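You operate a simulated robot arm through the tools that you are given. There is no shell and no other tool. Be economical: measure what you need, move in short steps, check, and stop when the job is done.

You are at the controls of a simulated robot arm. One attempt, no reset.

Task
Put the silver shackle on the sorting bench away on the winch bench. Open the low bench drawer, put the red link on the sorting bench away in the inside of the low bench drawer and shut the drawer again. Take the orange bung and leave it on the white cover. Take the can labelled "salt wash" from the red mat top and leave it on the top of the low bench. Switch the charger switch on. Put the brown fuse on top of the black adapter. Take the blue bulb on the top of the low bench and put it away on the lamp bench. Open the kit drawer, take the black inflator on the top of the low bench and put it away in the inside of the kit drawer and shut the drawer again. Fetch the orange fuse and set it on the top of the tool bench. Shut the jacket drawer. Open the bench drawer. Do these in any order. Set down upright: silver shackle, orange bung, can, blue bulb, black inflator.

Only the result counts: the job must be done as asked and must still hold three seconds after the hand-in. Knocking over, shifting, dropping, spilling or breaking anything else fails it. Lids that push on must go on centred and level and be pressed home; caps that screw on are set level and turned clockwise until they are tight.

Robot
A 6-joint arm with a two-finger gripper on a trunk, on a base that drives. Base frame: it is fixed to the floor where the robot stands at the start and does not move with it; the origin is under the middle of the robot, x ahead of it, y to its left, z up; the surface under the hand at the start is at about z = 880. Readings come in mm, rad, newtons and seconds.
Its first joint turns from -2.897 to 2.897 rad. Places, roughly: bench drawer [-2700, 300, 500]; black adapter (4x4x6 cm) [100, -3600, 700]; black inflator (7x6x9 cm) [0, -3500, 700]; blue bulb (3x3x5 cm) [0, -3300, 700]; blue can, red can, silver can [750, -3500, 1000]; brown fuse [750, -2750, 1000]; charger switch [900, -2900, 900]; inside of the kit drawer [0, 900, 600]; inside of the low bench drawer [200, -3500, 500]; jacket drawer [-300, 600, 600]; kit drawer [0, 800, 700]; lamp bench [800, -1000, 900]; low bench drawer [200, -3400, 600]; orange bung [1000, -500, 1000]; orange fuse [0, -3750, 750]; red link (2x4x7 cm) [900, -300, 900]; silver shackle (7x3x5 cm) [700, -100, 900]; top of the low bench [200, -3500, 700]; top of the tool bench (58x20 cm) [-2600, -1200, 900]; white cover (11x10x2 cm) [900, -600, 900]; winch bench [800, -2000, 900]. Payload 2.54 kg.
Tool frame: the origin (TCP) lies between the finger pads and is the grasp point; the fingertips stand 30 mm ahead of it; z points along the fingers, y is the line along which they close. The gripper opens to 116 mm. The gripper's body begins 95 mm behind the TCP.
Orientation is that of the tool frame in the base frame, as a unit quaternion [x, y, z, w]. With the fingers straight down and closing along the base's y, the tool's x points along the base's -x, its y along +y and its z along -z.

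Tools
- The arm moves only by the tool servo_tool. Its argument "moves" is a list of rows, each a list of 3 entries, a list of its own where there are three numbers: the turn, a rotation vector about the base's x, y, z in rad, then the shift along the base's x, y, z in mm, then the finger opening in mm, from 0 to 116. In form: [[[rx, ry, rz], [x, y, z], jaw], ...]. A call has 1 to 12 rows; each row is the pose to reach, as a shift and turn from the pose commanded when the call began. A row lasts 0.2 s, in which the tool goes at most 50 mm and 0.15 rad; a call with a longer step from one row to the next is refused whole, and so is a gripper value outside its range. A pose out of reach is approached as far as the arm can. The call stops where the force on the tool passes 40 N (or 10 N more than at its start, if that is more) or the arm is blocked; 0.2 s more then pass. Each finger travels about 72 mm/s and halts on what it meets, pressing with about 29 N; the grip force reading is that of the motor and also rises with nothing between the fingers. The clock runs only during rows and for 0.2 s after the last one: add rows that repeat a pose to give the fingers time. The reply holds the time, the measured pose of the TCP, the force on the tool along the base axes, the opening and the grip force, in the units named above and with some noise, with the torque about the TCP (base axes, N m) and any sound that the robot's microphone picked up.
- Cameras (640 x 400 px; columns grow to the right, rows downward): "scene" is now at [-73.3, 182.7, 1366.1]; the picture's right is [0.58, -0.81, 0.00], its down [-0.76, -0.54, -0.36] and it looks along [0.30, 0.21, -0.93] (base axes); focal length 214 px, centre (320, 200). "wrist" rides on the gripper at [69, -15, -122] in the tool frame; the picture's right is [0.21, 0.98, 0.00], its down [-0.83, 0.18, -0.53] and it looks along [-0.52, 0.11, 0.85] (tool axes); focal length 251 px, centre (320, 200). There is no depth. A picture from a camera that has moved, and an enlarged one, comes with that camera's place and axes in the base frame and with its lens.
- get_image(camera): a new picture of that camera. It takes no simulated time.
- drive_base(legs): drives the robot by 1 to 6 legs, each [ahead, left, turn to the left] in mm, mm and rad, along the robot's own axes; the way and the turn of a leg run together, so that a leg with both is an arc; at most 1500 mm and 3.142 rad a leg. The arm and the cameras ride along, it lands a little off, and it stops where it bumps. It gives what a move gives.
- head_to(pan, tilt): turns the head with the scene camera to pan (to the left, within 2.094 rad either way) and tilt (down, from -0.506 to 1.204), counted from straight ahead of the robot. It gives what a move gives.
- close_up(camera, box): a new picture of the part [left, top, right, bottom] of that camera's present view, enlarged. It takes no simulated time.
- close_job(): hands the job in; it is judged then, once.

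Go step by step. Nothing tells you exact positions but the pictures and the camera data: compare them with the known pose of the tool, close in by small moves and look again before you grip or let go. The budget is 556 turns and 346 pictures, counting those below and the enlarged ones. Unless the task says otherwise, let go and move clear before handing in, and close with one line.

The tools are called after ">>>" as a command line: name --argument value ..., lists and objects as JSON in quotes. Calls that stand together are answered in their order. servo_tool: Moves the arm, as the interface text tells. Its arguments: {"type":"object","properties":{"moves":{"type":"array","items":{"type":"array"}}},"required":["moves"]} The other tools are called the same way: drive_base (legs) drives the base; head_to (pan, tilt) turns the head that bears the scene camera; get_image (camera) takes a picture; close_up (camera, box) takes an enlarged picture of a part of a camera's view; close_job () hands the job in.

At the start:

```text
time: 0.0
eef_pos: [674.9, -42.0, 1196.4]
tcp_rot: [0.0, 1.0, 0.0, 0.001]
wrist_force: [0.0, -0.3, 1.0]
moment: [0.01, 0.02, 0.01]
finger_gap: 115.9
gripper_force: 0.0
robot x, y, heading: [2.0, -2.9, -0.0]
head pan, tilt: [0.62, 1.201]
```

scene: 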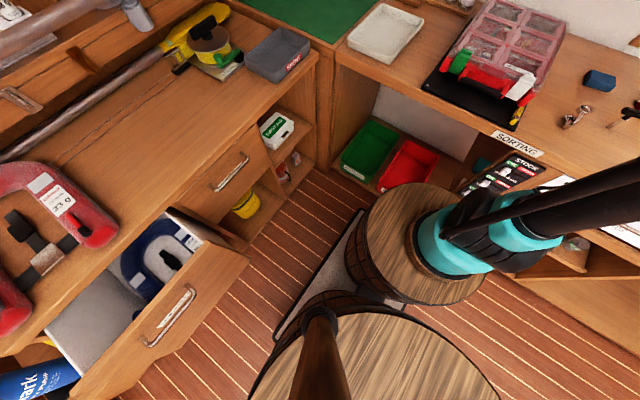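
wrist: 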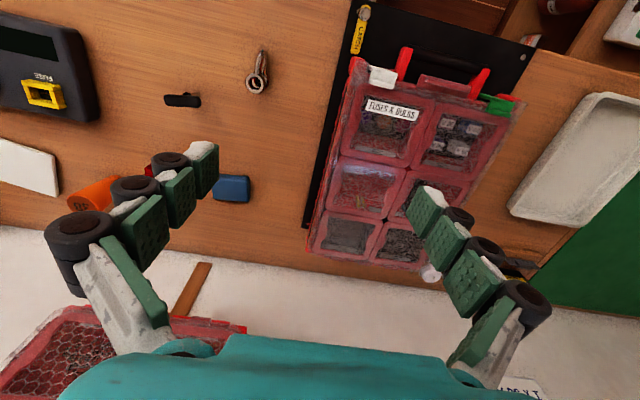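

I see the sorting bench ahead and the open drawer on the left. First I look around with the head.

>>> head_to --pan 0 --tilt 0.7

>>> get_image --camera "scene"

>>> head_to --pan -0.9 --tilt 0.6

>>> get_image --camera "scene"

>>> head_to --pan 1.6 --tilt 0.8

>>> get_image --camera "scene"

```text
time: 1.0
eef_pos: [675.6, -41.8, 1197.3]
tcp_rot: [0.0, 1.0, 0.001, 0.001]
wrist_force: [0.0, -0.1, 0.7]
moment: [0.0, -0.01, 0.0]
finger_gap: 116.0
gripper_force: 0.0
robot x, y, heading: [2.4, -1.5, 0.0]
head pan, tilt: [0.0, 0.7]
```

```text
343 pictures are left
camera scene: at [-33.9, 150.4, 1402.0], right [0.0, -1.0, 0.0], down [-0.64, 0.0, -0.76], along [0.76, 0.0, -0.64], focal length 214 px, centre (320, 200)
```

scene: 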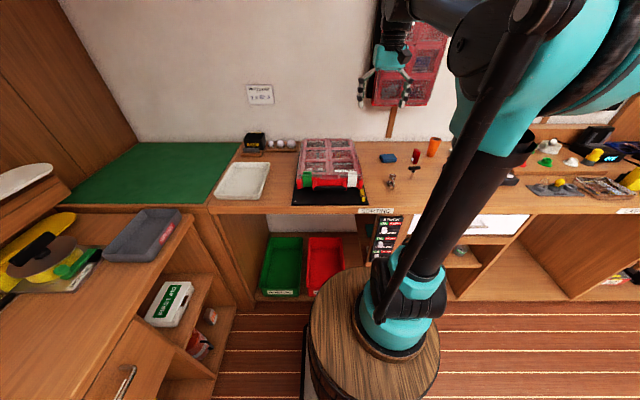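

```text
time: 2.2
eef_pos: [675.3, -42.8, 1196.4]
tcp_rot: [-0.001, 1.0, 0.0, 0.001]
wrist_force: [-0.6, 0.1, 0.0]
moment: [-0.01, -0.05, -0.03]
finger_gap: 115.8
gripper_force: 0.1
robot x, y, heading: [-0.9, 0.3, 0.001]
head pan, tilt: [-0.901, 0.6]
```

```text
342 pictures are left
camera scene: at [-63.9, 81.1, 1410.7], right [-0.78, -0.62, 0.0], down [-0.35, 0.44, -0.82], along [0.51, -0.65, -0.57], focal length 214 px, centre (320, 200)
```

scene: 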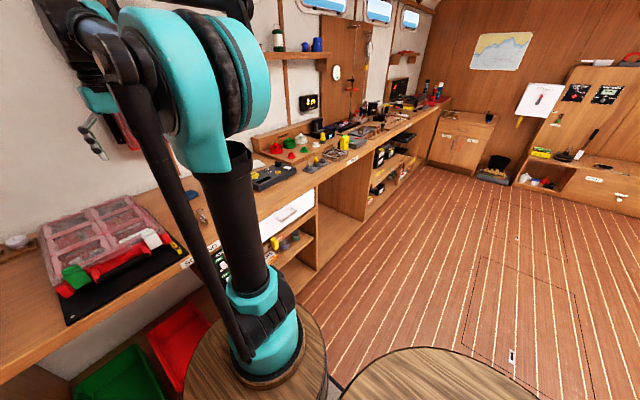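

```text
time: 4.5
eef_pos: [676.2, -41.5, 1196.5]
tcp_rot: [0.001, 1.0, 0.0, 0.001]
wrist_force: [-0.5, 0.3, 0.9]
moment: [-0.03, 0.04, 0.02]
finger_gap: 116.3
gripper_force: 0.0
robot x, y, heading: [-2.3, 1.4, 0.0]
head pan, tilt: [1.6, 0.799]
```

```text
341 pictures are left
camera scene: at [-121.2, 230.9, 1393.8], right [1.0, 0.03, 0.0], down [0.02, -0.72, -0.7], along [-0.02, 0.7, -0.72], focal length 214 px, centre (320, 200)
```

scene: 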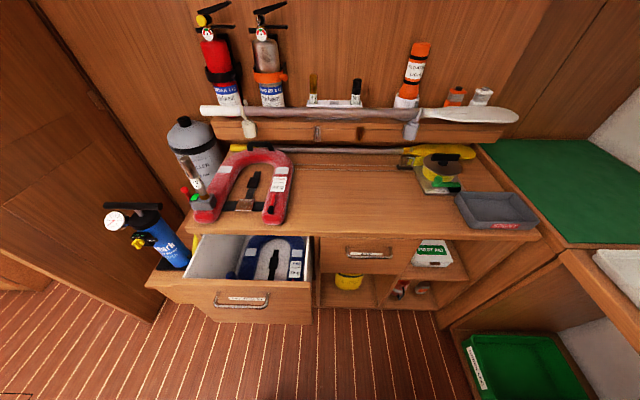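

The jacket drawer is the open one. I take close views of the sorting bench and the long bench.

>>> head_to --pan -0.35 --tilt 0.55

>>> close_up --camera "scene" --box '[100, 150, 420, 350]'

>>> close_up --camera "wrist" --box '[0, 0, 320, 220]'

>>> head_to --pan -1.0 --tilt 0.3

>>> close_up --camera "scene" --box '[220, 80, 520, 270]'

```text
time: 6.4
eef_pos: [676.8, -42.7, 1197.4]
tcp_rot: [0.0, 1.0, 0.0, 0.001]
wrist_force: [0.5, 0.5, 0.2]
moment: [-0.03, -0.05, 0.04]
finger_gap: 116.2
gripper_force: 0.0
robot x, y, heading: [1.2, 0.1, 0.001]
head pan, tilt: [-0.351, 0.55]
```

```text
2.00 times, centred on (260, 250) of scene
camera zoom: at [-34.5, 119.5, 1415.2], right [-0.34, -0.94, 0.0], down [-0.49, 0.18, -0.85], along [0.8, -0.29, -0.52], focal length 429 px, centre (440, 100)
```

zoom: 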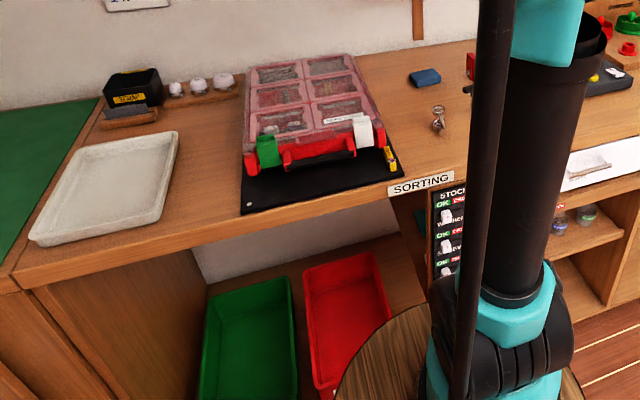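

```text
1.82 times, centred on (160, 110) of wrist
camera zoom: at [606.8, -57.2, 1318.8], right [-0.21, 0.98, 0.0], down [0.83, 0.18, 0.54], along [0.52, 0.11, -0.84], focal length 457 px, centre (611, 364)
```

zoom: 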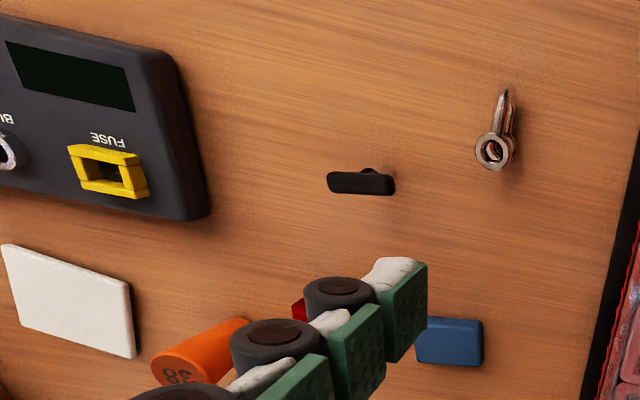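

```text
time: 7.4
eef_pos: [675.7, -42.3, 1196.5]
tcp_rot: [-0.001, 1.0, 0.0, 0.0]
wrist_force: [0.1, 0.4, 0.1]
moment: [-0.02, 0.0, -0.01]
finger_gap: 115.9
gripper_force: 0.1
robot x, y, heading: [-0.6, -0.2, 0.003]
head pan, tilt: [-1.0, 0.3]
```

```text
2.11 times, centred on (370, 175) of scene
camera zoom: at [-68.3, 71.8, 1438.2], right [-0.84, -0.54, 0.0], down [-0.16, 0.25, -0.96], along [0.52, -0.8, -0.3], focal length 452 px, centre (215, 253)
```

zoom: 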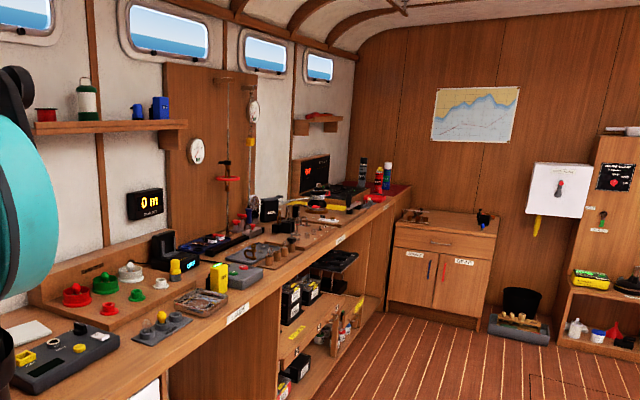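

The shackle is at about (678,-143), standing. I bring the wrist camera over it.

>>> servo_tool --moves '[[[0, 0, 0], [-10, -40, -40], 116], [[0, 0, 0], [-20, -80, -80], 116], [[0, 0, 0], [-20, -101, -120], 116], [[0, 0, 0], [-20, -101, -160], 116]]'

>>> get_image --camera "wrist"

```text
refused: row 1 steps farther than a row can; nothing moved
```

```text
337 pictures are left
camera wrist: at [606.8, -57.2, 1318.8], right [-0.21, 0.98, 0.0], down [0.83, 0.18, 0.54], along [0.52, 0.11, -0.84], focal length 251 px, centre (320, 200)
```

wrist: 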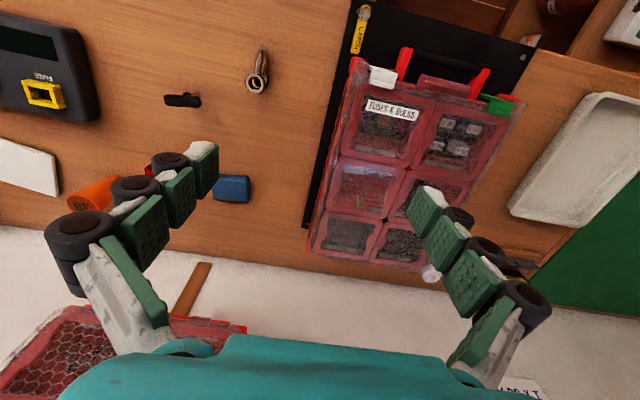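

The step was too long (57 mm), so I retry with shorter ones.

>>> servo_tool --moves '[[[0, 0, 0], [-5, -30, -35], 116], [[0, 0, 0], [-10, -60, -70], 116], [[0, 0, 0], [-20, -85, -105], 116], [[0, 0, 0], [-20, -101, -145], 116], [[0, 0, 0], [-20, -101, -180], 116]]'

>>> get_image --camera "wrist"

```text
time: 8.6
eef_pos: [655.4, -144.2, 1017.8]
tcp_rot: [0.0, 1.0, 0.0, 0.002]
wrist_force: [-0.5, 0.3, 0.4]
moment: [0.02, 0.0, 0.01]
finger_gap: 116.0
gripper_force: 0.1
robot x, y, heading: [0.2, 1.4, 0.0]
head pan, tilt: [-1.0, 0.3]
```

```text
336 pictures are left
camera wrist: at [586.6, -158.5, 1138.9], right [-0.21, 0.98, 0.0], down [0.83, 0.18, 0.54], along [0.52, 0.11, -0.84], focal length 251 px, centre (320, 200)
```

wrist: 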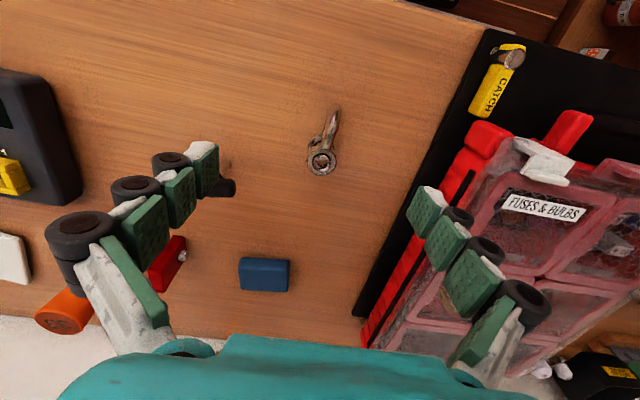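

>>> close_up --camera "wrist" --box '[260, 80, 388, 200]'

>>> close_up --camera "wrist" --box '[20, 180, 340, 370]'

```text
3.33 times, centred on (324, 140) of wrist
camera zoom: at [586.6, -158.5, 1138.9], right [-0.21, 0.98, 0.0], down [0.83, 0.18, 0.54], along [0.52, 0.11, -0.84], focal length 838 px, centre (307, 400)
```

zoom: 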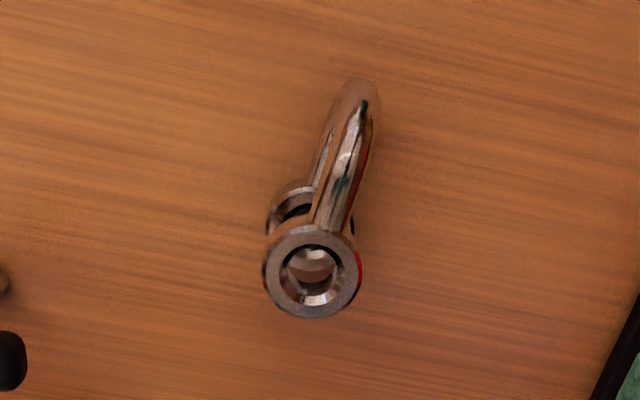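

```text
2.00 times, centred on (180, 275) of wrist
camera zoom: at [586.6, -158.5, 1138.9], right [-0.21, 0.98, 0.0], down [0.83, 0.18, 0.54], along [0.52, 0.11, -0.84], focal length 503 px, centre (600, 50)
```

zoom: 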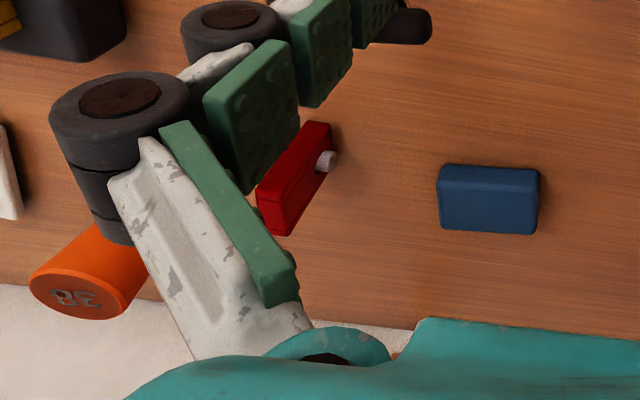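

I check the shackle from the head camera.

>>> head_to --pan -0.2 --tilt 0.7

>>> get_image --camera "scene"

```text
time: 9.7
eef_pos: [655.4, -142.4, 1017.0]
tcp_rot: [0.001, 1.0, 0.0, 0.001]
wrist_force: [-0.3, 0.4, -0.6]
moment: [-0.02, -0.03, 0.04]
finger_gap: 115.9
gripper_force: 0.0
robot x, y, heading: [2.2, -3.1, 0.005]
head pan, tilt: [-0.201, 0.7]
```

```text
333 pictures are left
camera scene: at [-35.6, 133.3, 1402.1], right [-0.2, -0.98, 0.0], down [-0.63, 0.13, -0.77], along [0.75, -0.15, -0.64], focal length 214 px, centre (320, 200)
```

scene: 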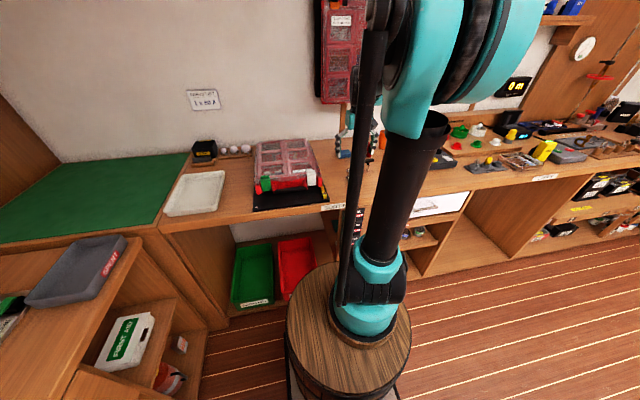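

The shackle stands with its pin axis vertical. I'll do the orange bung first: drive right along the bench.

>>> servo_tool --moves '[[[0, 0, 0], [0, 0, 40], 116], [[0, 0, 0], [0, 0, 80], 116]]'

>>> drive_base --legs '[[0, -400, 0]]'

>>> get_image --camera "wrist"

>>> get_image --camera "scene"

```text
time: 10.3
eef_pos: [654.5, -144.1, 1098.1]
tcp_rot: [0.0, 1.0, 0.0, 0.001]
wrist_force: [-0.1, 1.0, 0.0]
moment: [-0.02, 0.02, 0.03]
finger_gap: 116.1
gripper_force: 0.0
robot x, y, heading: [-0.8, -1.2, 0.005]
head pan, tilt: [-0.201, 0.7]
```

```text
time: 12.8
eef_pos: [654.4, -546.6, 1096.6]
tcp_rot: [0.002, 1.0, 0.001, 0.0]
wrist_force: [-0.3, -0.2, -0.3]
moment: [0.04, 0.01, -0.01]
finger_gap: 115.7
gripper_force: 0.1
robot x, y, heading: [1.3, -399.7, -0.006]
head pan, tilt: [-0.201, 0.7]
```

```text
332 pictures are left
camera wrist: at [585.5, -560.9, 1219.3], right [-0.21, 0.98, 0.0], down [0.83, 0.18, 0.54], along [0.52, 0.11, -0.84], focal length 251 px, centre (320, 200)
```

wrist: 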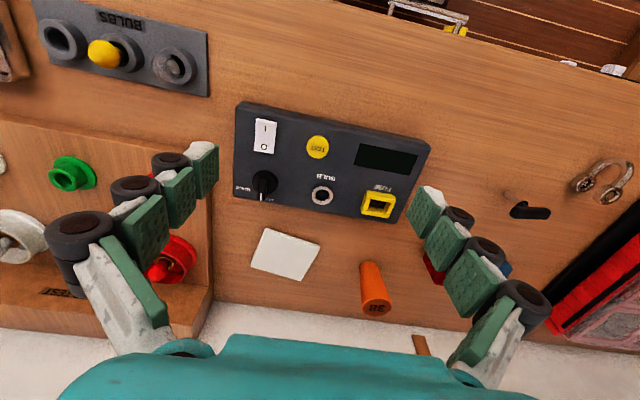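

```text
331 pictures are left
camera scene: at [-35.9, -266.5, 1402.1], right [-0.2, -0.98, 0.0], down [-0.63, 0.13, -0.76], along [0.75, -0.16, -0.64], focal length 214 px, centre (320, 200)
```

scene: 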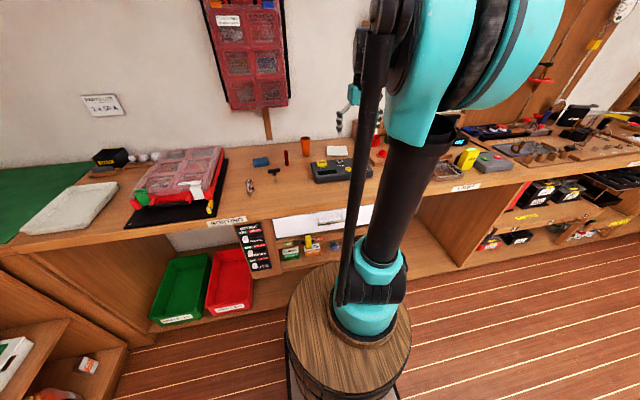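

The head camera now sees bung, link and shackle, so I zoom in.

>>> close_up --camera "scene" --box '[230, 130, 370, 220]'

>>> close_up --camera "wrist" --box '[220, 210, 440, 345]'

```text
4.44 times, centred on (300, 175) of scene
camera zoom: at [-35.9, -266.5, 1402.1], right [-0.2, -0.98, 0.0], down [-0.63, 0.13, -0.76], along [0.75, -0.16, -0.64], focal length 953 px, centre (409, 311)
```

zoom: 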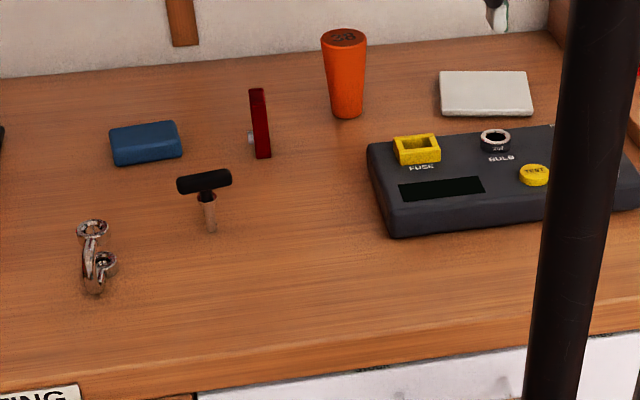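

```text
2.91 times, centred on (330, 278) of wrist
camera zoom: at [585.5, -560.9, 1219.3], right [-0.21, 0.98, 0.0], down [0.83, 0.18, 0.54], along [0.52, 0.11, -0.84], focal length 731 px, centre (291, -26)
```

zoom: 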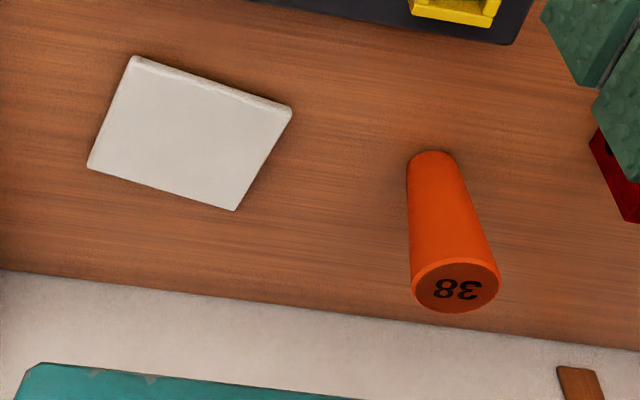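

Bung at about (930,-396), top at z≈966; cover centre (906,-555). I move above the bung.

>>> servo_tool --moves '[[[0, 0, 0], [40, 22, 0], 90], [[0, 0, 0], [80, 44, 0], 90], [[0, 0, 0], [120, 66, 0], 90], [[0, 0, 0], [160, 88, 0], 90], [[0, 0, 0], [200, 110, 0], 90], [[0, 0, 0], [240, 131, 0], 90], [[0, 0, 0], [276, 151, 0], 90], [[0, 0, 0], [276, 151, -40], 90]]'

>>> get_image --camera "wrist"

>>> get_image --camera "scene"

```text
time: 14.6
eef_pos: [931.6, -394.7, 1057.3]
tcp_rot: [0.003, 1.0, 0.0, 0.001]
wrist_force: [-0.4, 0.2, 0.7]
moment: [-0.01, -0.03, 0.0]
finger_gap: 90.0
gripper_force: 0.1
robot x, y, heading: [1.4, -400.4, -0.002]
head pan, tilt: [-0.201, 0.7]
```

```text
328 pictures are left
camera wrist: at [861.6, -409.5, 1179.8], right [-0.21, 0.98, 0.0], down [0.83, 0.18, 0.54], along [0.52, 0.11, -0.84], focal length 251 px, centre (320, 200)
```

wrist: 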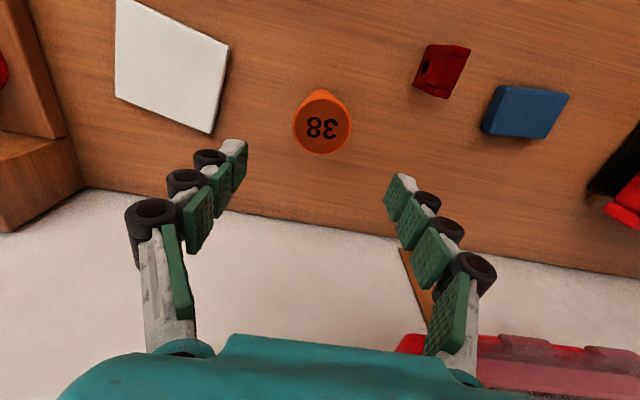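

```text
327 pictures are left
camera scene: at [-36.1, -266.4, 1402.1], right [-0.2, -0.98, 0.0], down [-0.63, 0.13, -0.77], along [0.75, -0.16, -0.64], focal length 214 px, centre (320, 200)
```

scene: 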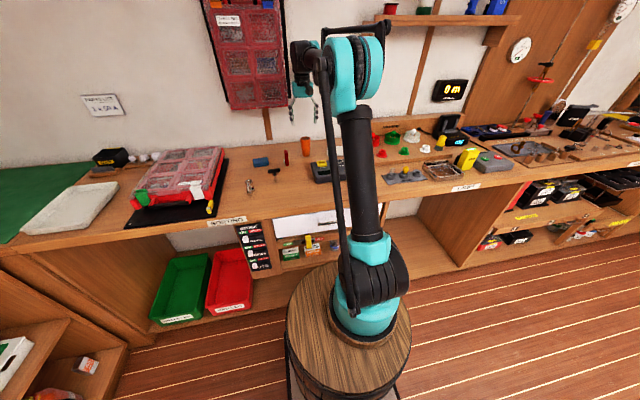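

Refined: bung at (922,-395), top z≈972. Descend and grip.

>>> servo_tool --moves '[[[0, 0, 0], [-9, -1, -10], 90], [[0, 0, 0], [-9, -1, -50], 90], [[0, 0, 0], [-9, -1, -90], 90], [[0, 0, 0], [-9, -1, -119], 90], [[0, 0, 0], [-9, -1, -119], 70], [[0, 0, 0], [-9, -1, -119], 45], [[0, 0, 0], [-9, -1, -119], 30], [[0, 0, 0], [-9, -1, -119], 20], [[0, 0, 0], [-9, -1, -119], 20]]'

>>> get_image --camera "wrist"

```text
time: 16.6
eef_pos: [920.5, -396.7, 938.8]
tcp_rot: [0.002, 1.0, 0.0, 0.001]
wrist_force: [0.4, 0.4, 1.2]
moment: [0.02, 0.0, 0.01]
finger_gap: 45.3
gripper_force: 28.9
robot x, y, heading: [0.8, -398.2, -0.007]
head pan, tilt: [-0.201, 0.7]
```

```text
326 pictures are left
camera wrist: at [852.4, -411.0, 1060.4], right [-0.21, 0.98, 0.0], down [0.83, 0.18, 0.54], along [0.52, 0.11, -0.84], focal length 251 px, centre (320, 200)
```

wrist: 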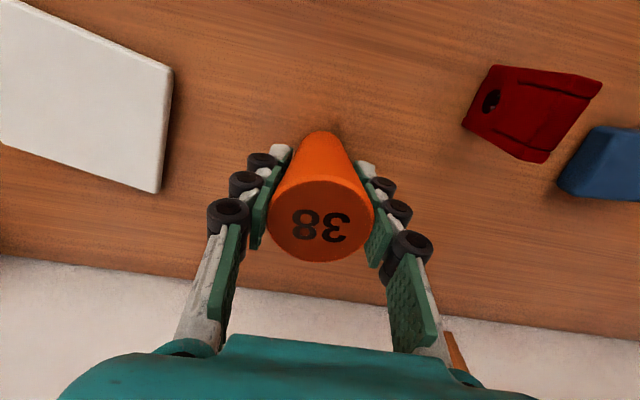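

Gripped. I lift and carry it over the cover.

>>> servo_tool --moves '[[[0, 0, 0], [0, 0, 30], 20], [[0, 0, 0], [0, 0, 60], 20], [[0, 0, 0], [-5, -40, 60], 20], [[0, 0, 0], [-8, -80, 60], 20], [[0, 0, 0], [-12, -120, 60], 20], [[0, 0, 0], [-15, -158, 60], 20], [[0, 0, 0], [-15, -158, 40], 20]]'

>>> get_image --camera "wrist"

>>> close_up --camera "scene" --box '[260, 110, 400, 200]'

```text
time: 18.2
eef_pos: [908.3, -554.8, 976.8]
tcp_rot: [0.002, 1.0, 0.0, 0.001]
wrist_force: [0.1, 0.1, -0.2]
moment: [0.06, -0.01, 0.01]
finger_gap: 45.2
gripper_force: 28.2
robot x, y, heading: [0.4, -400.4, 0.0]
head pan, tilt: [-0.201, 0.7]
```

```text
325 pictures are left
camera wrist: at [838.1, -569.2, 1099.9], right [-0.21, 0.98, 0.0], down [0.83, 0.18, 0.54], along [0.52, 0.11, -0.84], focal length 251 px, centre (320, 200)
```

wrist: 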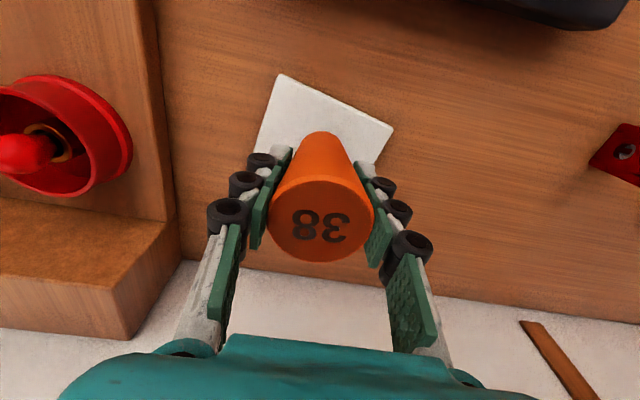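

```text
4.44 times, centred on (330, 155) of scene
camera zoom: at [-35.9, -266.5, 1402.1], right [-0.2, -0.98, 0.0], down [-0.63, 0.13, -0.76], along [0.75, -0.16, -0.64], focal length 953 px, centre (276, 400)
```

zoom: 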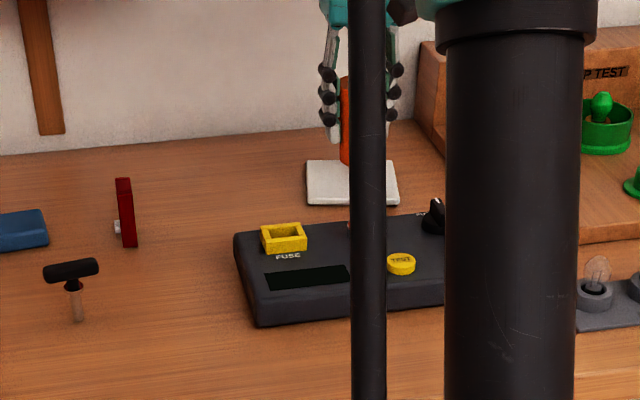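

It is over the cover. I lower gently.

>>> servo_tool --moves '[[[0, 0, 0], [0, 0, -6], 20], [[0, 0, 0], [0, 0, -11], 20], [[0, 0, 0], [0, 0, -14], 20], [[0, 0, 0], [0, 0, -16], 20], [[0, 0, 0], [0, 0, -18], 20], [[0, 0, 0], [0, 0, -18], 20]]'

```text
time: 19.6
eef_pos: [906.1, -555.4, 958.6]
tcp_rot: [0.002, 1.0, 0.0, 0.001]
wrist_force: [-0.6, -0.7, -0.7]
moment: [-0.01, 0.02, -0.02]
finger_gap: 45.1
gripper_force: 29.5
robot x, y, heading: [-2.7, -402.9, -0.004]
head pan, tilt: [-0.201, 0.7]
```

>>> servo_tool --moves '[[[0, 0, 0], [0, 0, -2], 20], [[0, 0, 0], [0, 0, -3], 20]]'

>>> close_up --camera "scene" --box '[320, 120, 360, 160]'

```text
time: 20.2
eef_pos: [906.2, -555.0, 957.7]
tcp_rot: [0.002, 1.0, 0.0, 0.001]
wrist_force: [0.7, 0.6, -0.7]
moment: [0.0, 0.0, 0.01]
finger_gap: 45.0
gripper_force: 28.5
robot x, y, heading: [-3.4, -399.4, -0.007]
head pan, tilt: [-0.201, 0.7]
```

```text
10.00 times, centred on (340, 140) of scene
camera zoom: at [-35.8, -266.5, 1402.1], right [-0.2, -0.98, 0.0], down [-0.63, 0.13, -0.76], along [0.75, -0.16, -0.64], focal length 2145 px, centre (120, 800)
```

zoom: 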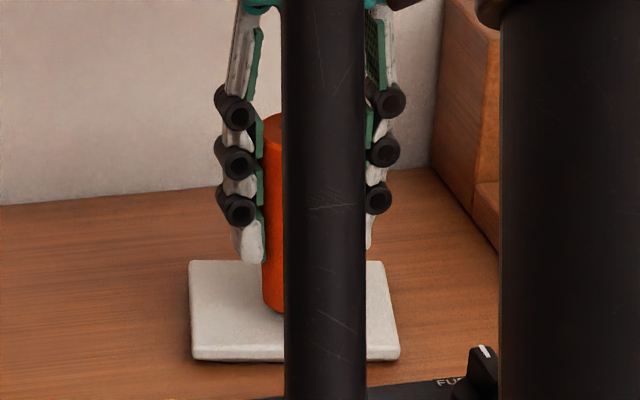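

>>> servo_tool --moves '[[[0, 0, 0], [0, 0, -2], 20], [[0, 0, 0], [0, 0, -3], 20], [[0, 0, 0], [0, 0, -3], 20]]'

```text
time: 21.0
eef_pos: [906.6, -553.9, 954.8]
tcp_rot: [0.003, 1.0, -0.001, 0.001]
wrist_force: [1.0, -0.1, -0.2]
moment: [0.01, -0.02, 0.0]
finger_gap: 45.3
gripper_force: 28.4
robot x, y, heading: [-3.9, -398.2, -0.004]
head pan, tilt: [-0.201, 0.7]
```

>>> servo_tool --moves '[[[0, 0, 0], [0, 0, -2], 20], [[0, 0, 0], [0, 0, -3], 20], [[0, 0, 0], [0, 0, -3], 20]]'

>>> close_up --camera "wrist" --box '[200, 60, 440, 280]'

```text
time: 21.8
eef_pos: [907.2, -553.7, 950.3]
tcp_rot: [0.002, 1.0, 0.001, 0.001]
wrist_force: [0.0, -0.4, -0.8]
moment: [0.03, 0.01, 0.01]
finger_gap: 45.1
gripper_force: 28.7
robot x, y, heading: [-0.9, -398.1, -0.005]
head pan, tilt: [-0.201, 0.7]
```

```text
1.82 times, centred on (320, 170) of wrist
camera zoom: at [837.5, -568.8, 1073.3], right [-0.21, 0.98, 0.0], down [0.83, 0.18, 0.54], along [0.52, 0.11, -0.84], focal length 457 px, centre (320, 254)
```

zoom: 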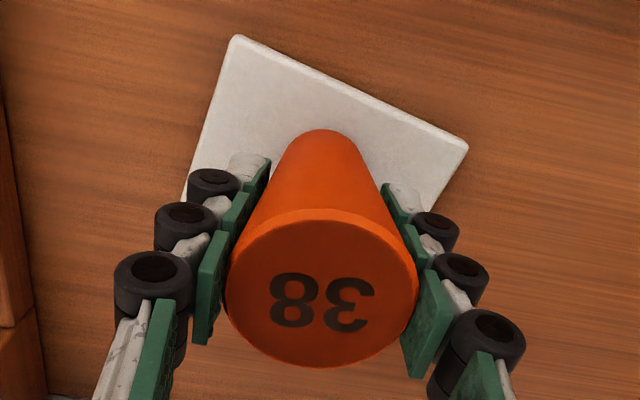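

>>> servo_tool --moves '[[[0, 0, 0], [0, 0, -2], 20], [[0, 0, 0], [0, 0, -3], 20], [[0, 0, 0], [0, 0, -4], 20], [[0, 0, 0], [0, 0, -4], 20]]'

>>> close_up --camera "scene" --box '[320, 120, 360, 160]'

```text
time: 22.8
eef_pos: [905.1, -554.6, 948.4]
tcp_rot: [0.003, 1.0, -0.001, 0.001]
wrist_force: [-0.3, 0.2, 22.5]
moment: [-0.08, 0.06, -0.01]
finger_gap: 45.0
gripper_force: 29.2
robot x, y, heading: [2.4, -399.9, -0.008]
head pan, tilt: [-0.201, 0.7]
```

```text
10.00 times, centred on (340, 140) of scene
camera zoom: at [-36.7, -266.3, 1402.0], right [-0.2, -0.98, 0.0], down [-0.63, 0.13, -0.77], along [0.75, -0.16, -0.64], focal length 2145 px, centre (120, 800)
```

zoom: 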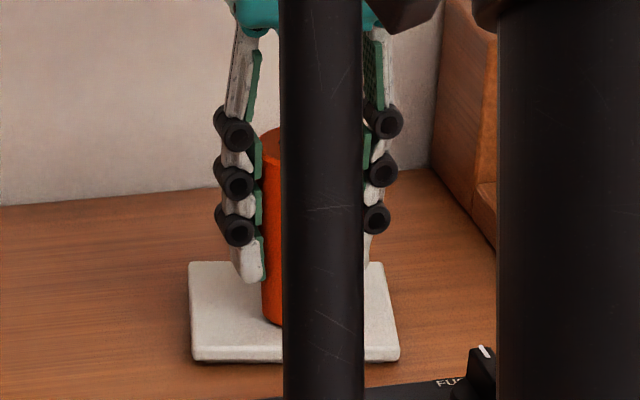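

Contact felt. I release and rise.

>>> servo_tool --moves '[[[0, 0, 0], [0, 0, 2], 40], [[0, 0, 0], [0, 0, 2], 55], [[0, 0, 0], [0, 0, 2], 70], [[0, 0, 0], [0, 0, 2], 80], [[0, 0, 0], [0, 0, 40], 80], [[0, 0, 0], [0, 0, 80], 80], [[0, 0, 0], [0, 0, 120], 80]]'

>>> get_image --camera "wrist"

```text
time: 24.4
eef_pos: [907.0, -553.8, 1066.7]
tcp_rot: [0.003, 1.0, 0.0, 0.001]
wrist_force: [0.3, 0.8, 0.0]
moment: [0.01, 0.02, 0.01]
finger_gap: 80.0
gripper_force: 0.0
robot x, y, heading: [-2.7, -399.5, 0.0]
head pan, tilt: [-0.201, 0.7]
```

```text
320 pictures are left
camera wrist: at [837.6, -569.6, 1189.8], right [-0.21, 0.98, 0.0], down [0.83, 0.18, 0.53], along [0.52, 0.11, -0.84], focal length 251 px, centre (320, 200)
```

wrist: 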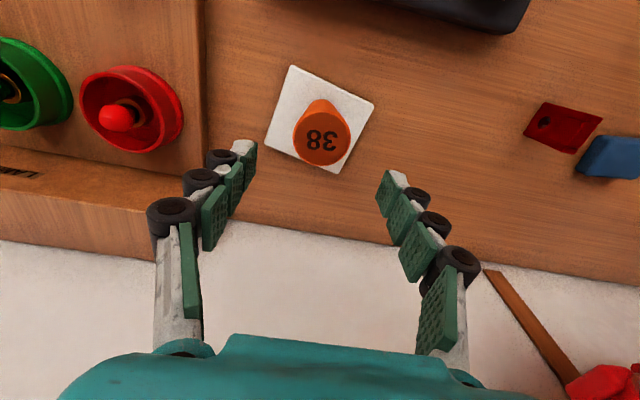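

Bung stands on the cover. Next the shackle at (668,-142).

>>> servo_tool --moves '[[[0, 0, 0], [-24, 41, 0], 80], [[0, 0, 0], [-48, 82, 0], 80], [[0, 0, 0], [-72, 124, 0], 80], [[0, 0, 0], [-96, 165, 0], 80], [[0, 0, 0], [-120, 206, 0], 80], [[0, 0, 0], [-144, 248, 0], 80], [[0, 0, 0], [-168, 289, 0], 80], [[0, 0, 0], [-192, 330, 0], 80], [[0, 0, 0], [-216, 371, 0], 80], [[0, 0, 0], [-239, 412, 0], 80], [[0, 0, 0], [-239, 412, -40], 70], [[0, 0, 0], [-239, 412, -80], 70]]'

>>> get_image --camera "wrist"

```text
time: 27.0
eef_pos: [665.8, -143.0, 987.3]
tcp_rot: [0.003, 1.0, 0.0, 0.001]
wrist_force: [0.3, -0.2, 0.4]
moment: [0.01, 0.0, -0.01]
finger_gap: 69.7
gripper_force: 0.0
robot x, y, heading: [-1.9, -398.1, -0.003]
head pan, tilt: [-0.201, 0.7]
```

```text
319 pictures are left
camera wrist: at [597.3, -156.2, 1108.9], right [-0.21, 0.98, 0.0], down [0.83, 0.18, 0.54], along [0.52, 0.11, -0.84], focal length 251 px, centre (320, 200)
```

wrist: 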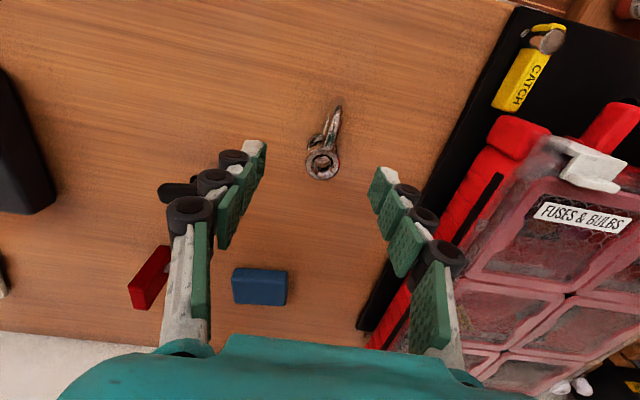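

>>> servo_tool --moves '[[[0, 0, 0], [2, 2, -35], 70], [[0, 0, 0], [2, 2, -60], 70], [[0, 0, 0], [2, 2, -70], 70], [[0, 0, 0], [2, 2, -70], 50], [[0, 0, 0], [2, 2, -70], 30], [[0, 0, 0], [2, 2, -70], 15], [[0, 0, 0], [2, 2, -70], 8], [[0, 0, 0], [2, 2, -70], 8]]'

>>> close_up --camera "wrist" --box '[220, 80, 420, 260]'

```text
time: 28.8
eef_pos: [667.9, -141.0, 916.3]
tcp_rot: [0.003, 1.0, -0.001, 0.0]
wrist_force: [1.2, -0.3, -0.3]
moment: [-0.02, -0.03, 0.0]
finger_gap: 26.0
gripper_force: 28.9
robot x, y, heading: [-3.8, -400.9, -0.01]
head pan, tilt: [-0.201, 0.7]
```

```text
2.22 times, centred on (320, 170) of wrist
camera zoom: at [599.4, -154.7, 1038.8], right [-0.21, 0.98, 0.0], down [0.83, 0.18, 0.54], along [0.52, 0.11, -0.84], focal length 559 px, centre (320, 267)
```

zoom: 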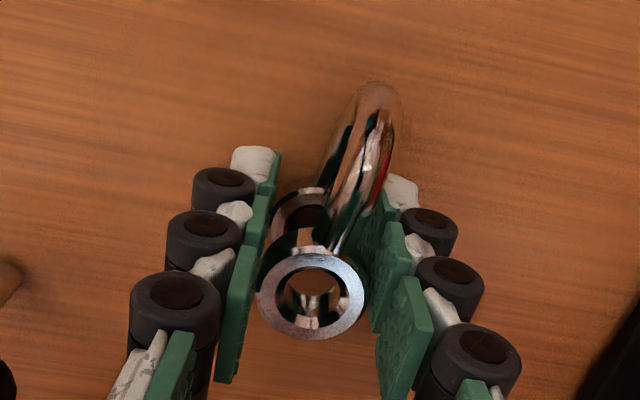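

Gripped (26 mm). Lift, tuck in, and look toward the winch bench.

>>> servo_tool --moves '[[[0, 0, 0], [0, 0, 30], 8], [[0, 0, 0], [0, 0, 70], 8], [[0, 0, 0], [0, 0, 110], 8], [[0, 0, 0], [-20, -30, 140], 8], [[0, 0, 0], [-50, -65, 150], 8], [[0, 0, 0], [-80, -100, 150], 8], [[0, 0, 0], [-110, -135, 150], 8], [[0, 0, 0], [-140, -170, 150], 8]]'

>>> drive_base --legs '[[0, -1200, 0]]'

>>> head_to --pan -0.5 --tilt 0.6

>>> get_image --camera "scene"

>>> get_image --camera "wrist"

```text
time: 30.6
eef_pos: [529.2, -310.3, 1067.1]
tcp_rot: [0.003, 1.0, 0.0, 0.001]
wrist_force: [0.5, -0.4, -2.0]
moment: [-0.01, 0.0, 0.02]
finger_gap: 25.9
gripper_force: 28.8
robot x, y, heading: [0.2, -399.8, 0.001]
head pan, tilt: [-0.201, 0.7]
```

```text
time: 36.7
eef_pos: [518.7, -1511.8, 1067.0]
tcp_rot: [0.007, 1.0, 0.0, 0.0]
wrist_force: [0.2, 0.1, -1.5]
moment: [0.01, -0.01, 0.0]
finger_gap: 25.7
gripper_force: 28.9
robot x, y, heading: [-10.4, -1598.3, -0.011]
head pan, tilt: [-0.201, 0.7]
```

```text
time: 37.5
eef_pos: [519.8, -1510.7, 1067.1]
tcp_rot: [0.006, 1.0, 0.0, 0.0]
wrist_force: [-0.1, 0.3, -0.2]
moment: [0.02, 0.04, -0.02]
finger_gap: 25.8
gripper_force: 28.8
robot x, y, heading: [-8.0, -1596.0, -0.01]
head pan, tilt: [-0.499, 0.6]
```

```text
317 pictures are left
camera scene: at [-50.4, -1488.8, 1410.7], right [-0.49, -0.87, 0.0], down [-0.49, 0.28, -0.82], along [0.72, -0.4, -0.57], focal length 214 px, centre (320, 200)
```

scene: 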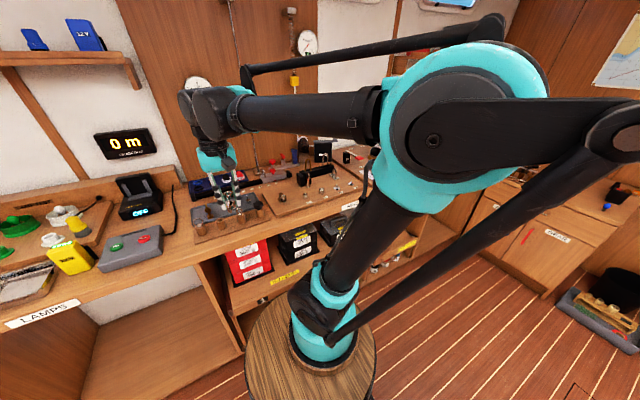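

```text
316 pictures are left
camera wrist: at [450.9, -1525.3, 1189.6], right [-0.2, 0.98, 0.0], down [0.83, 0.17, 0.54], along [0.52, 0.11, -0.84], focal length 251 px, centre (320, 200)
```

wrist: 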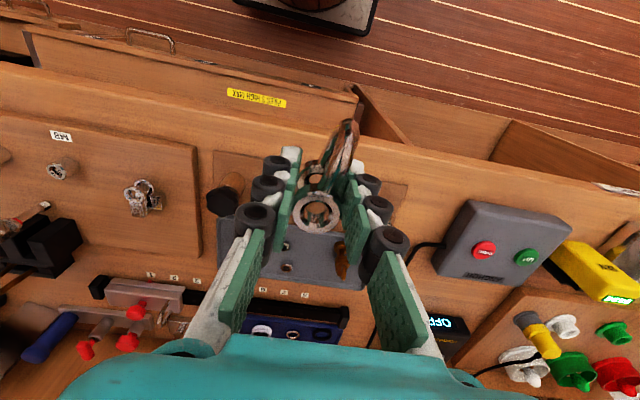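

I drive 400 further and view the winch bench.

>>> drive_base --legs '[[0, -400, 0]]'

>>> head_to --pan 0.0 --tilt 0.6

>>> get_image --camera "scene"

>>> get_image --camera "wrist"

```text
time: 40.0
eef_pos: [514.6, -1917.5, 1067.9]
tcp_rot: [0.007, 1.0, 0.0, 0.001]
wrist_force: [0.4, 0.5, -1.8]
moment: [0.0, -0.02, 0.05]
finger_gap: 25.7
gripper_force: 29.3
robot x, y, heading: [-15.1, -2004.3, -0.012]
head pan, tilt: [-0.499, 0.6]
```

```text
time: 41.0
eef_pos: [514.8, -1917.7, 1067.1]
tcp_rot: [0.007, 1.0, 0.0, 0.001]
wrist_force: [-0.6, 0.5, -1.7]
moment: [-0.04, 0.03, 0.02]
finger_gap: 25.6
gripper_force: 28.9
robot x, y, heading: [-12.7, -2004.0, -0.012]
head pan, tilt: [0.0, 0.6]
```

```text
315 pictures are left
camera scene: at [-43.8, -1852.7, 1410.7], right [-0.01, -1.0, 0.0], down [-0.56, 0.01, -0.83], along [0.82, -0.01, -0.56], focal length 214 px, centre (320, 200)
```

scene: 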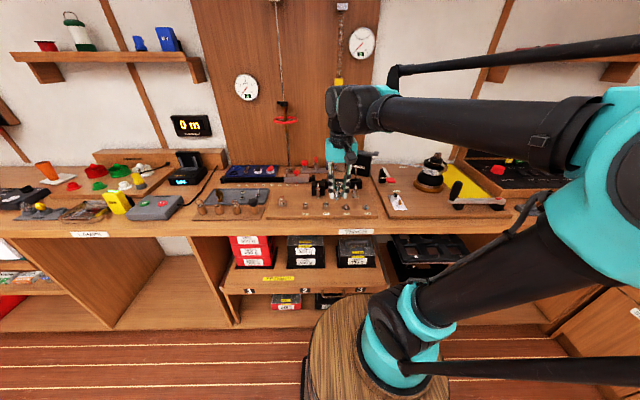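

```text
314 pictures are left
camera wrist: at [446.1, -1931.9, 1189.6], right [-0.2, 0.98, 0.0], down [0.83, 0.17, 0.54], along [0.52, 0.11, -0.84], focal length 251 px, centre (320, 200)
```

wrist: 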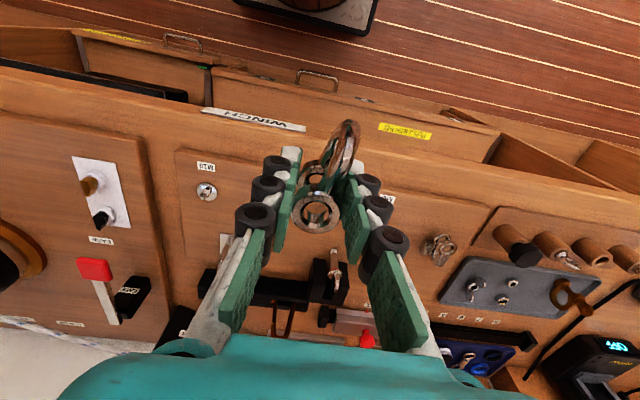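

>>> close_up --camera "scene" --box '[200, 150, 420, 250]'

>>> close_up --camera "wrist" --box '[0, 90, 300, 360]'

```text
2.91 times, centred on (310, 200) of scene
camera zoom: at [-43.8, -1852.7, 1410.7], right [-0.01, -1.0, 0.0], down [-0.56, 0.01, -0.83], along [0.82, -0.01, -0.56], focal length 624 px, centre (349, 200)
```

zoom: 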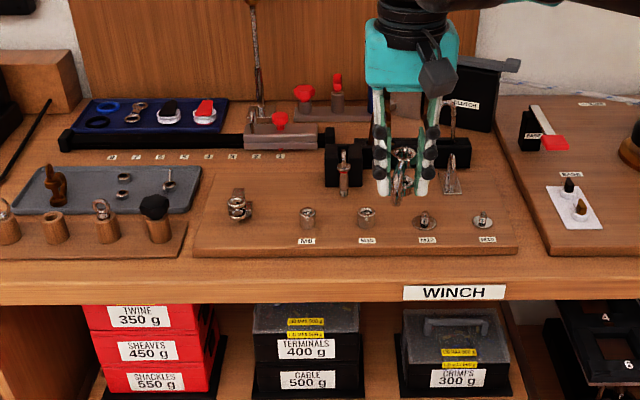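

```text
1.48 times, centred on (150, 225) of wrist
camera zoom: at [446.1, -1931.9, 1189.6], right [-0.2, 0.98, 0.0], down [0.83, 0.17, 0.54], along [0.52, 0.11, -0.84], focal length 372 px, centre (572, 163)
```

zoom: 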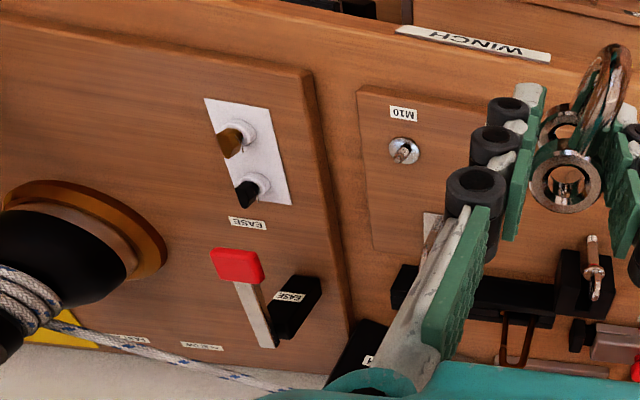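

Winch section spans about y -1500…-2480. The winch board has a free area around (650,-2265), so I drive there and look.

>>> drive_base --legs '[[0, -300, 0]]'

>>> get_image --camera "wrist"

>>> get_image --camera "scene"

```text
time: 43.0
eef_pos: [511.9, -2218.0, 1068.0]
tcp_rot: [0.006, 1.0, 0.0, 0.001]
wrist_force: [-0.3, 0.1, -0.7]
moment: [0.0, -0.01, 0.0]
finger_gap: 25.8
gripper_force: 29.5
robot x, y, heading: [-16.9, -2303.6, -0.014]
head pan, tilt: [0.0, 0.6]
```

```text
311 pictures are left
camera wrist: at [442.4, -2231.2, 1189.6], right [-0.2, 0.98, 0.0], down [0.83, 0.17, 0.54], along [0.52, 0.11, -0.84], focal length 251 px, centre (320, 200)
```

wrist: 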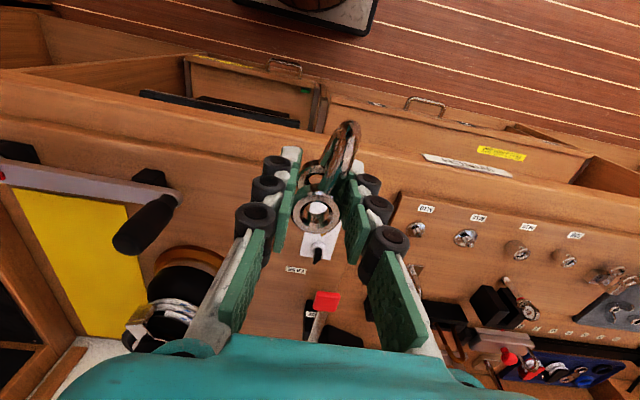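

```text
310 pictures are left
camera scene: at [-47.6, -2152.6, 1410.7], right [-0.01, -1.0, 0.0], down [-0.56, 0.01, -0.83], along [0.82, -0.01, -0.56], focal length 214 px, centre (320, 200)
```

scene: 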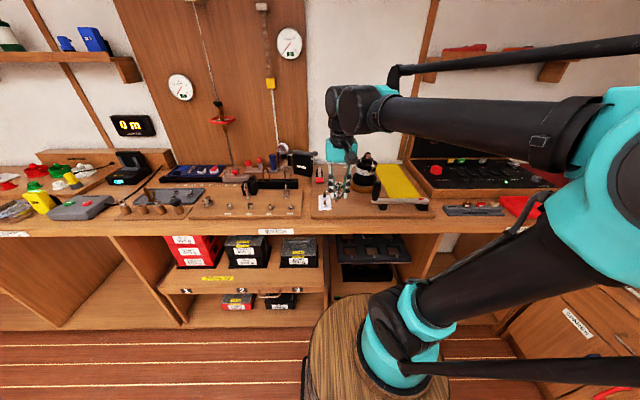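

>>> close_up --camera "scene" --box '[280, 140, 440, 240]'

>>> close_up --camera "wrist" --box '[100, 140, 300, 300]'

```text
4.00 times, centred on (360, 190) of scene
camera zoom: at [-47.6, -2152.6, 1410.7], right [-0.01, -1.0, 0.0], down [-0.56, 0.01, -0.83], along [0.82, -0.01, -0.56], focal length 858 px, centre (160, 240)
```

zoom: 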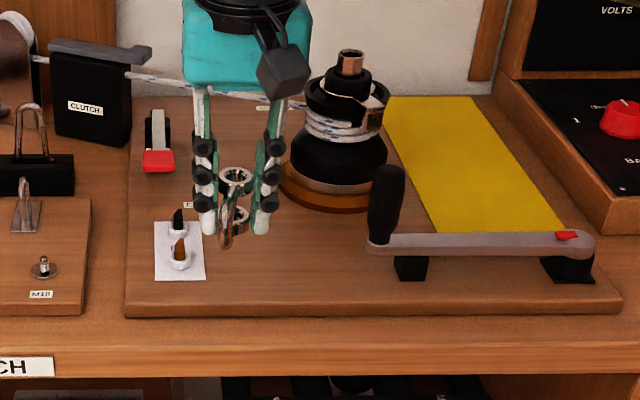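

```text
2.50 times, centred on (200, 220) of wrist
camera zoom: at [442.4, -2231.2, 1189.6], right [-0.2, 0.98, 0.0], down [0.83, 0.17, 0.54], along [0.52, 0.11, -0.84], focal length 629 px, centre (620, 150)
```

zoom: 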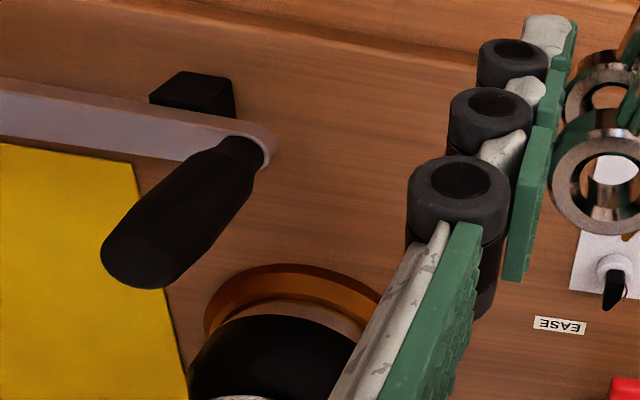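

Free patch at about (668,-2285) between the label plate and the winch handle. I move there.

>>> servo_tool --moves '[[[0, 0, 0], [40, -17, 0], 8], [[0, 0, 0], [80, -34, 0], 8], [[0, 0, 0], [120, -51, 0], 8], [[0, 0, 0], [156, -67, 0], 8], [[0, 0, 0], [156, -67, -45], 8], [[0, 0, 0], [156, -67, -90], 8], [[0, 0, 0], [156, -67, -120], 8]]'

>>> get_image --camera "wrist"

>>> close_up --camera "scene" --box '[280, 140, 440, 240]'

```text
time: 44.6
eef_pos: [667.2, -2284.4, 947.0]
tcp_rot: [0.007, 1.0, -0.001, 0.001]
wrist_force: [-0.2, 0.0, -1.3]
moment: [-0.01, -0.04, 0.01]
finger_gap: 25.7
gripper_force: 29.2
robot x, y, heading: [-21.2, -2305.5, -0.011]
head pan, tilt: [0.0, 0.6]
```

```text
307 pictures are left
camera wrist: at [598.6, -2298.4, 1069.6], right [-0.2, 0.98, 0.0], down [0.83, 0.17, 0.54], along [0.52, 0.11, -0.84], focal length 251 px, centre (320, 200)
```

wrist: 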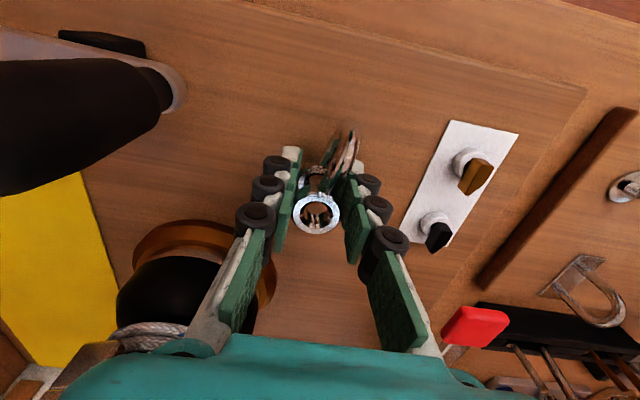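

```text
4.00 times, centred on (360, 190) of scene
camera zoom: at [-47.6, -2152.6, 1410.7], right [-0.01, -1.0, 0.0], down [-0.56, 0.01, -0.83], along [0.82, -0.01, -0.56], focal length 858 px, centre (160, 240)
```

zoom: 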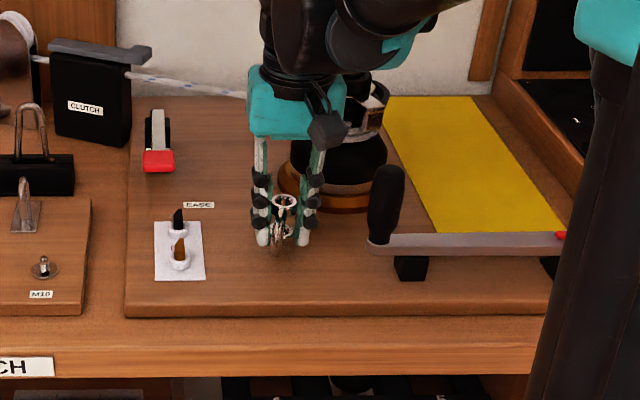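

Clear. Lower gently.

>>> servo_tool --moves '[[[0, 0, 0], [0, 0, -7], 8], [[0, 0, 0], [0, 0, -12], 8], [[0, 0, 0], [0, 0, -15], 8], [[0, 0, 0], [0, 0, -16], 8], [[0, 0, 0], [0, 0, -16], 8]]'

```text
time: 45.8
eef_pos: [666.8, -2285.1, 932.4]
tcp_rot: [0.006, 1.0, -0.001, 0.001]
wrist_force: [1.7, -5.0, 22.7]
moment: [-0.24, -0.07, 0.02]
finger_gap: 25.4
gripper_force: 28.6
robot x, y, heading: [-16.8, -2306.6, -0.01]
head pan, tilt: [0.0, 0.6]
```

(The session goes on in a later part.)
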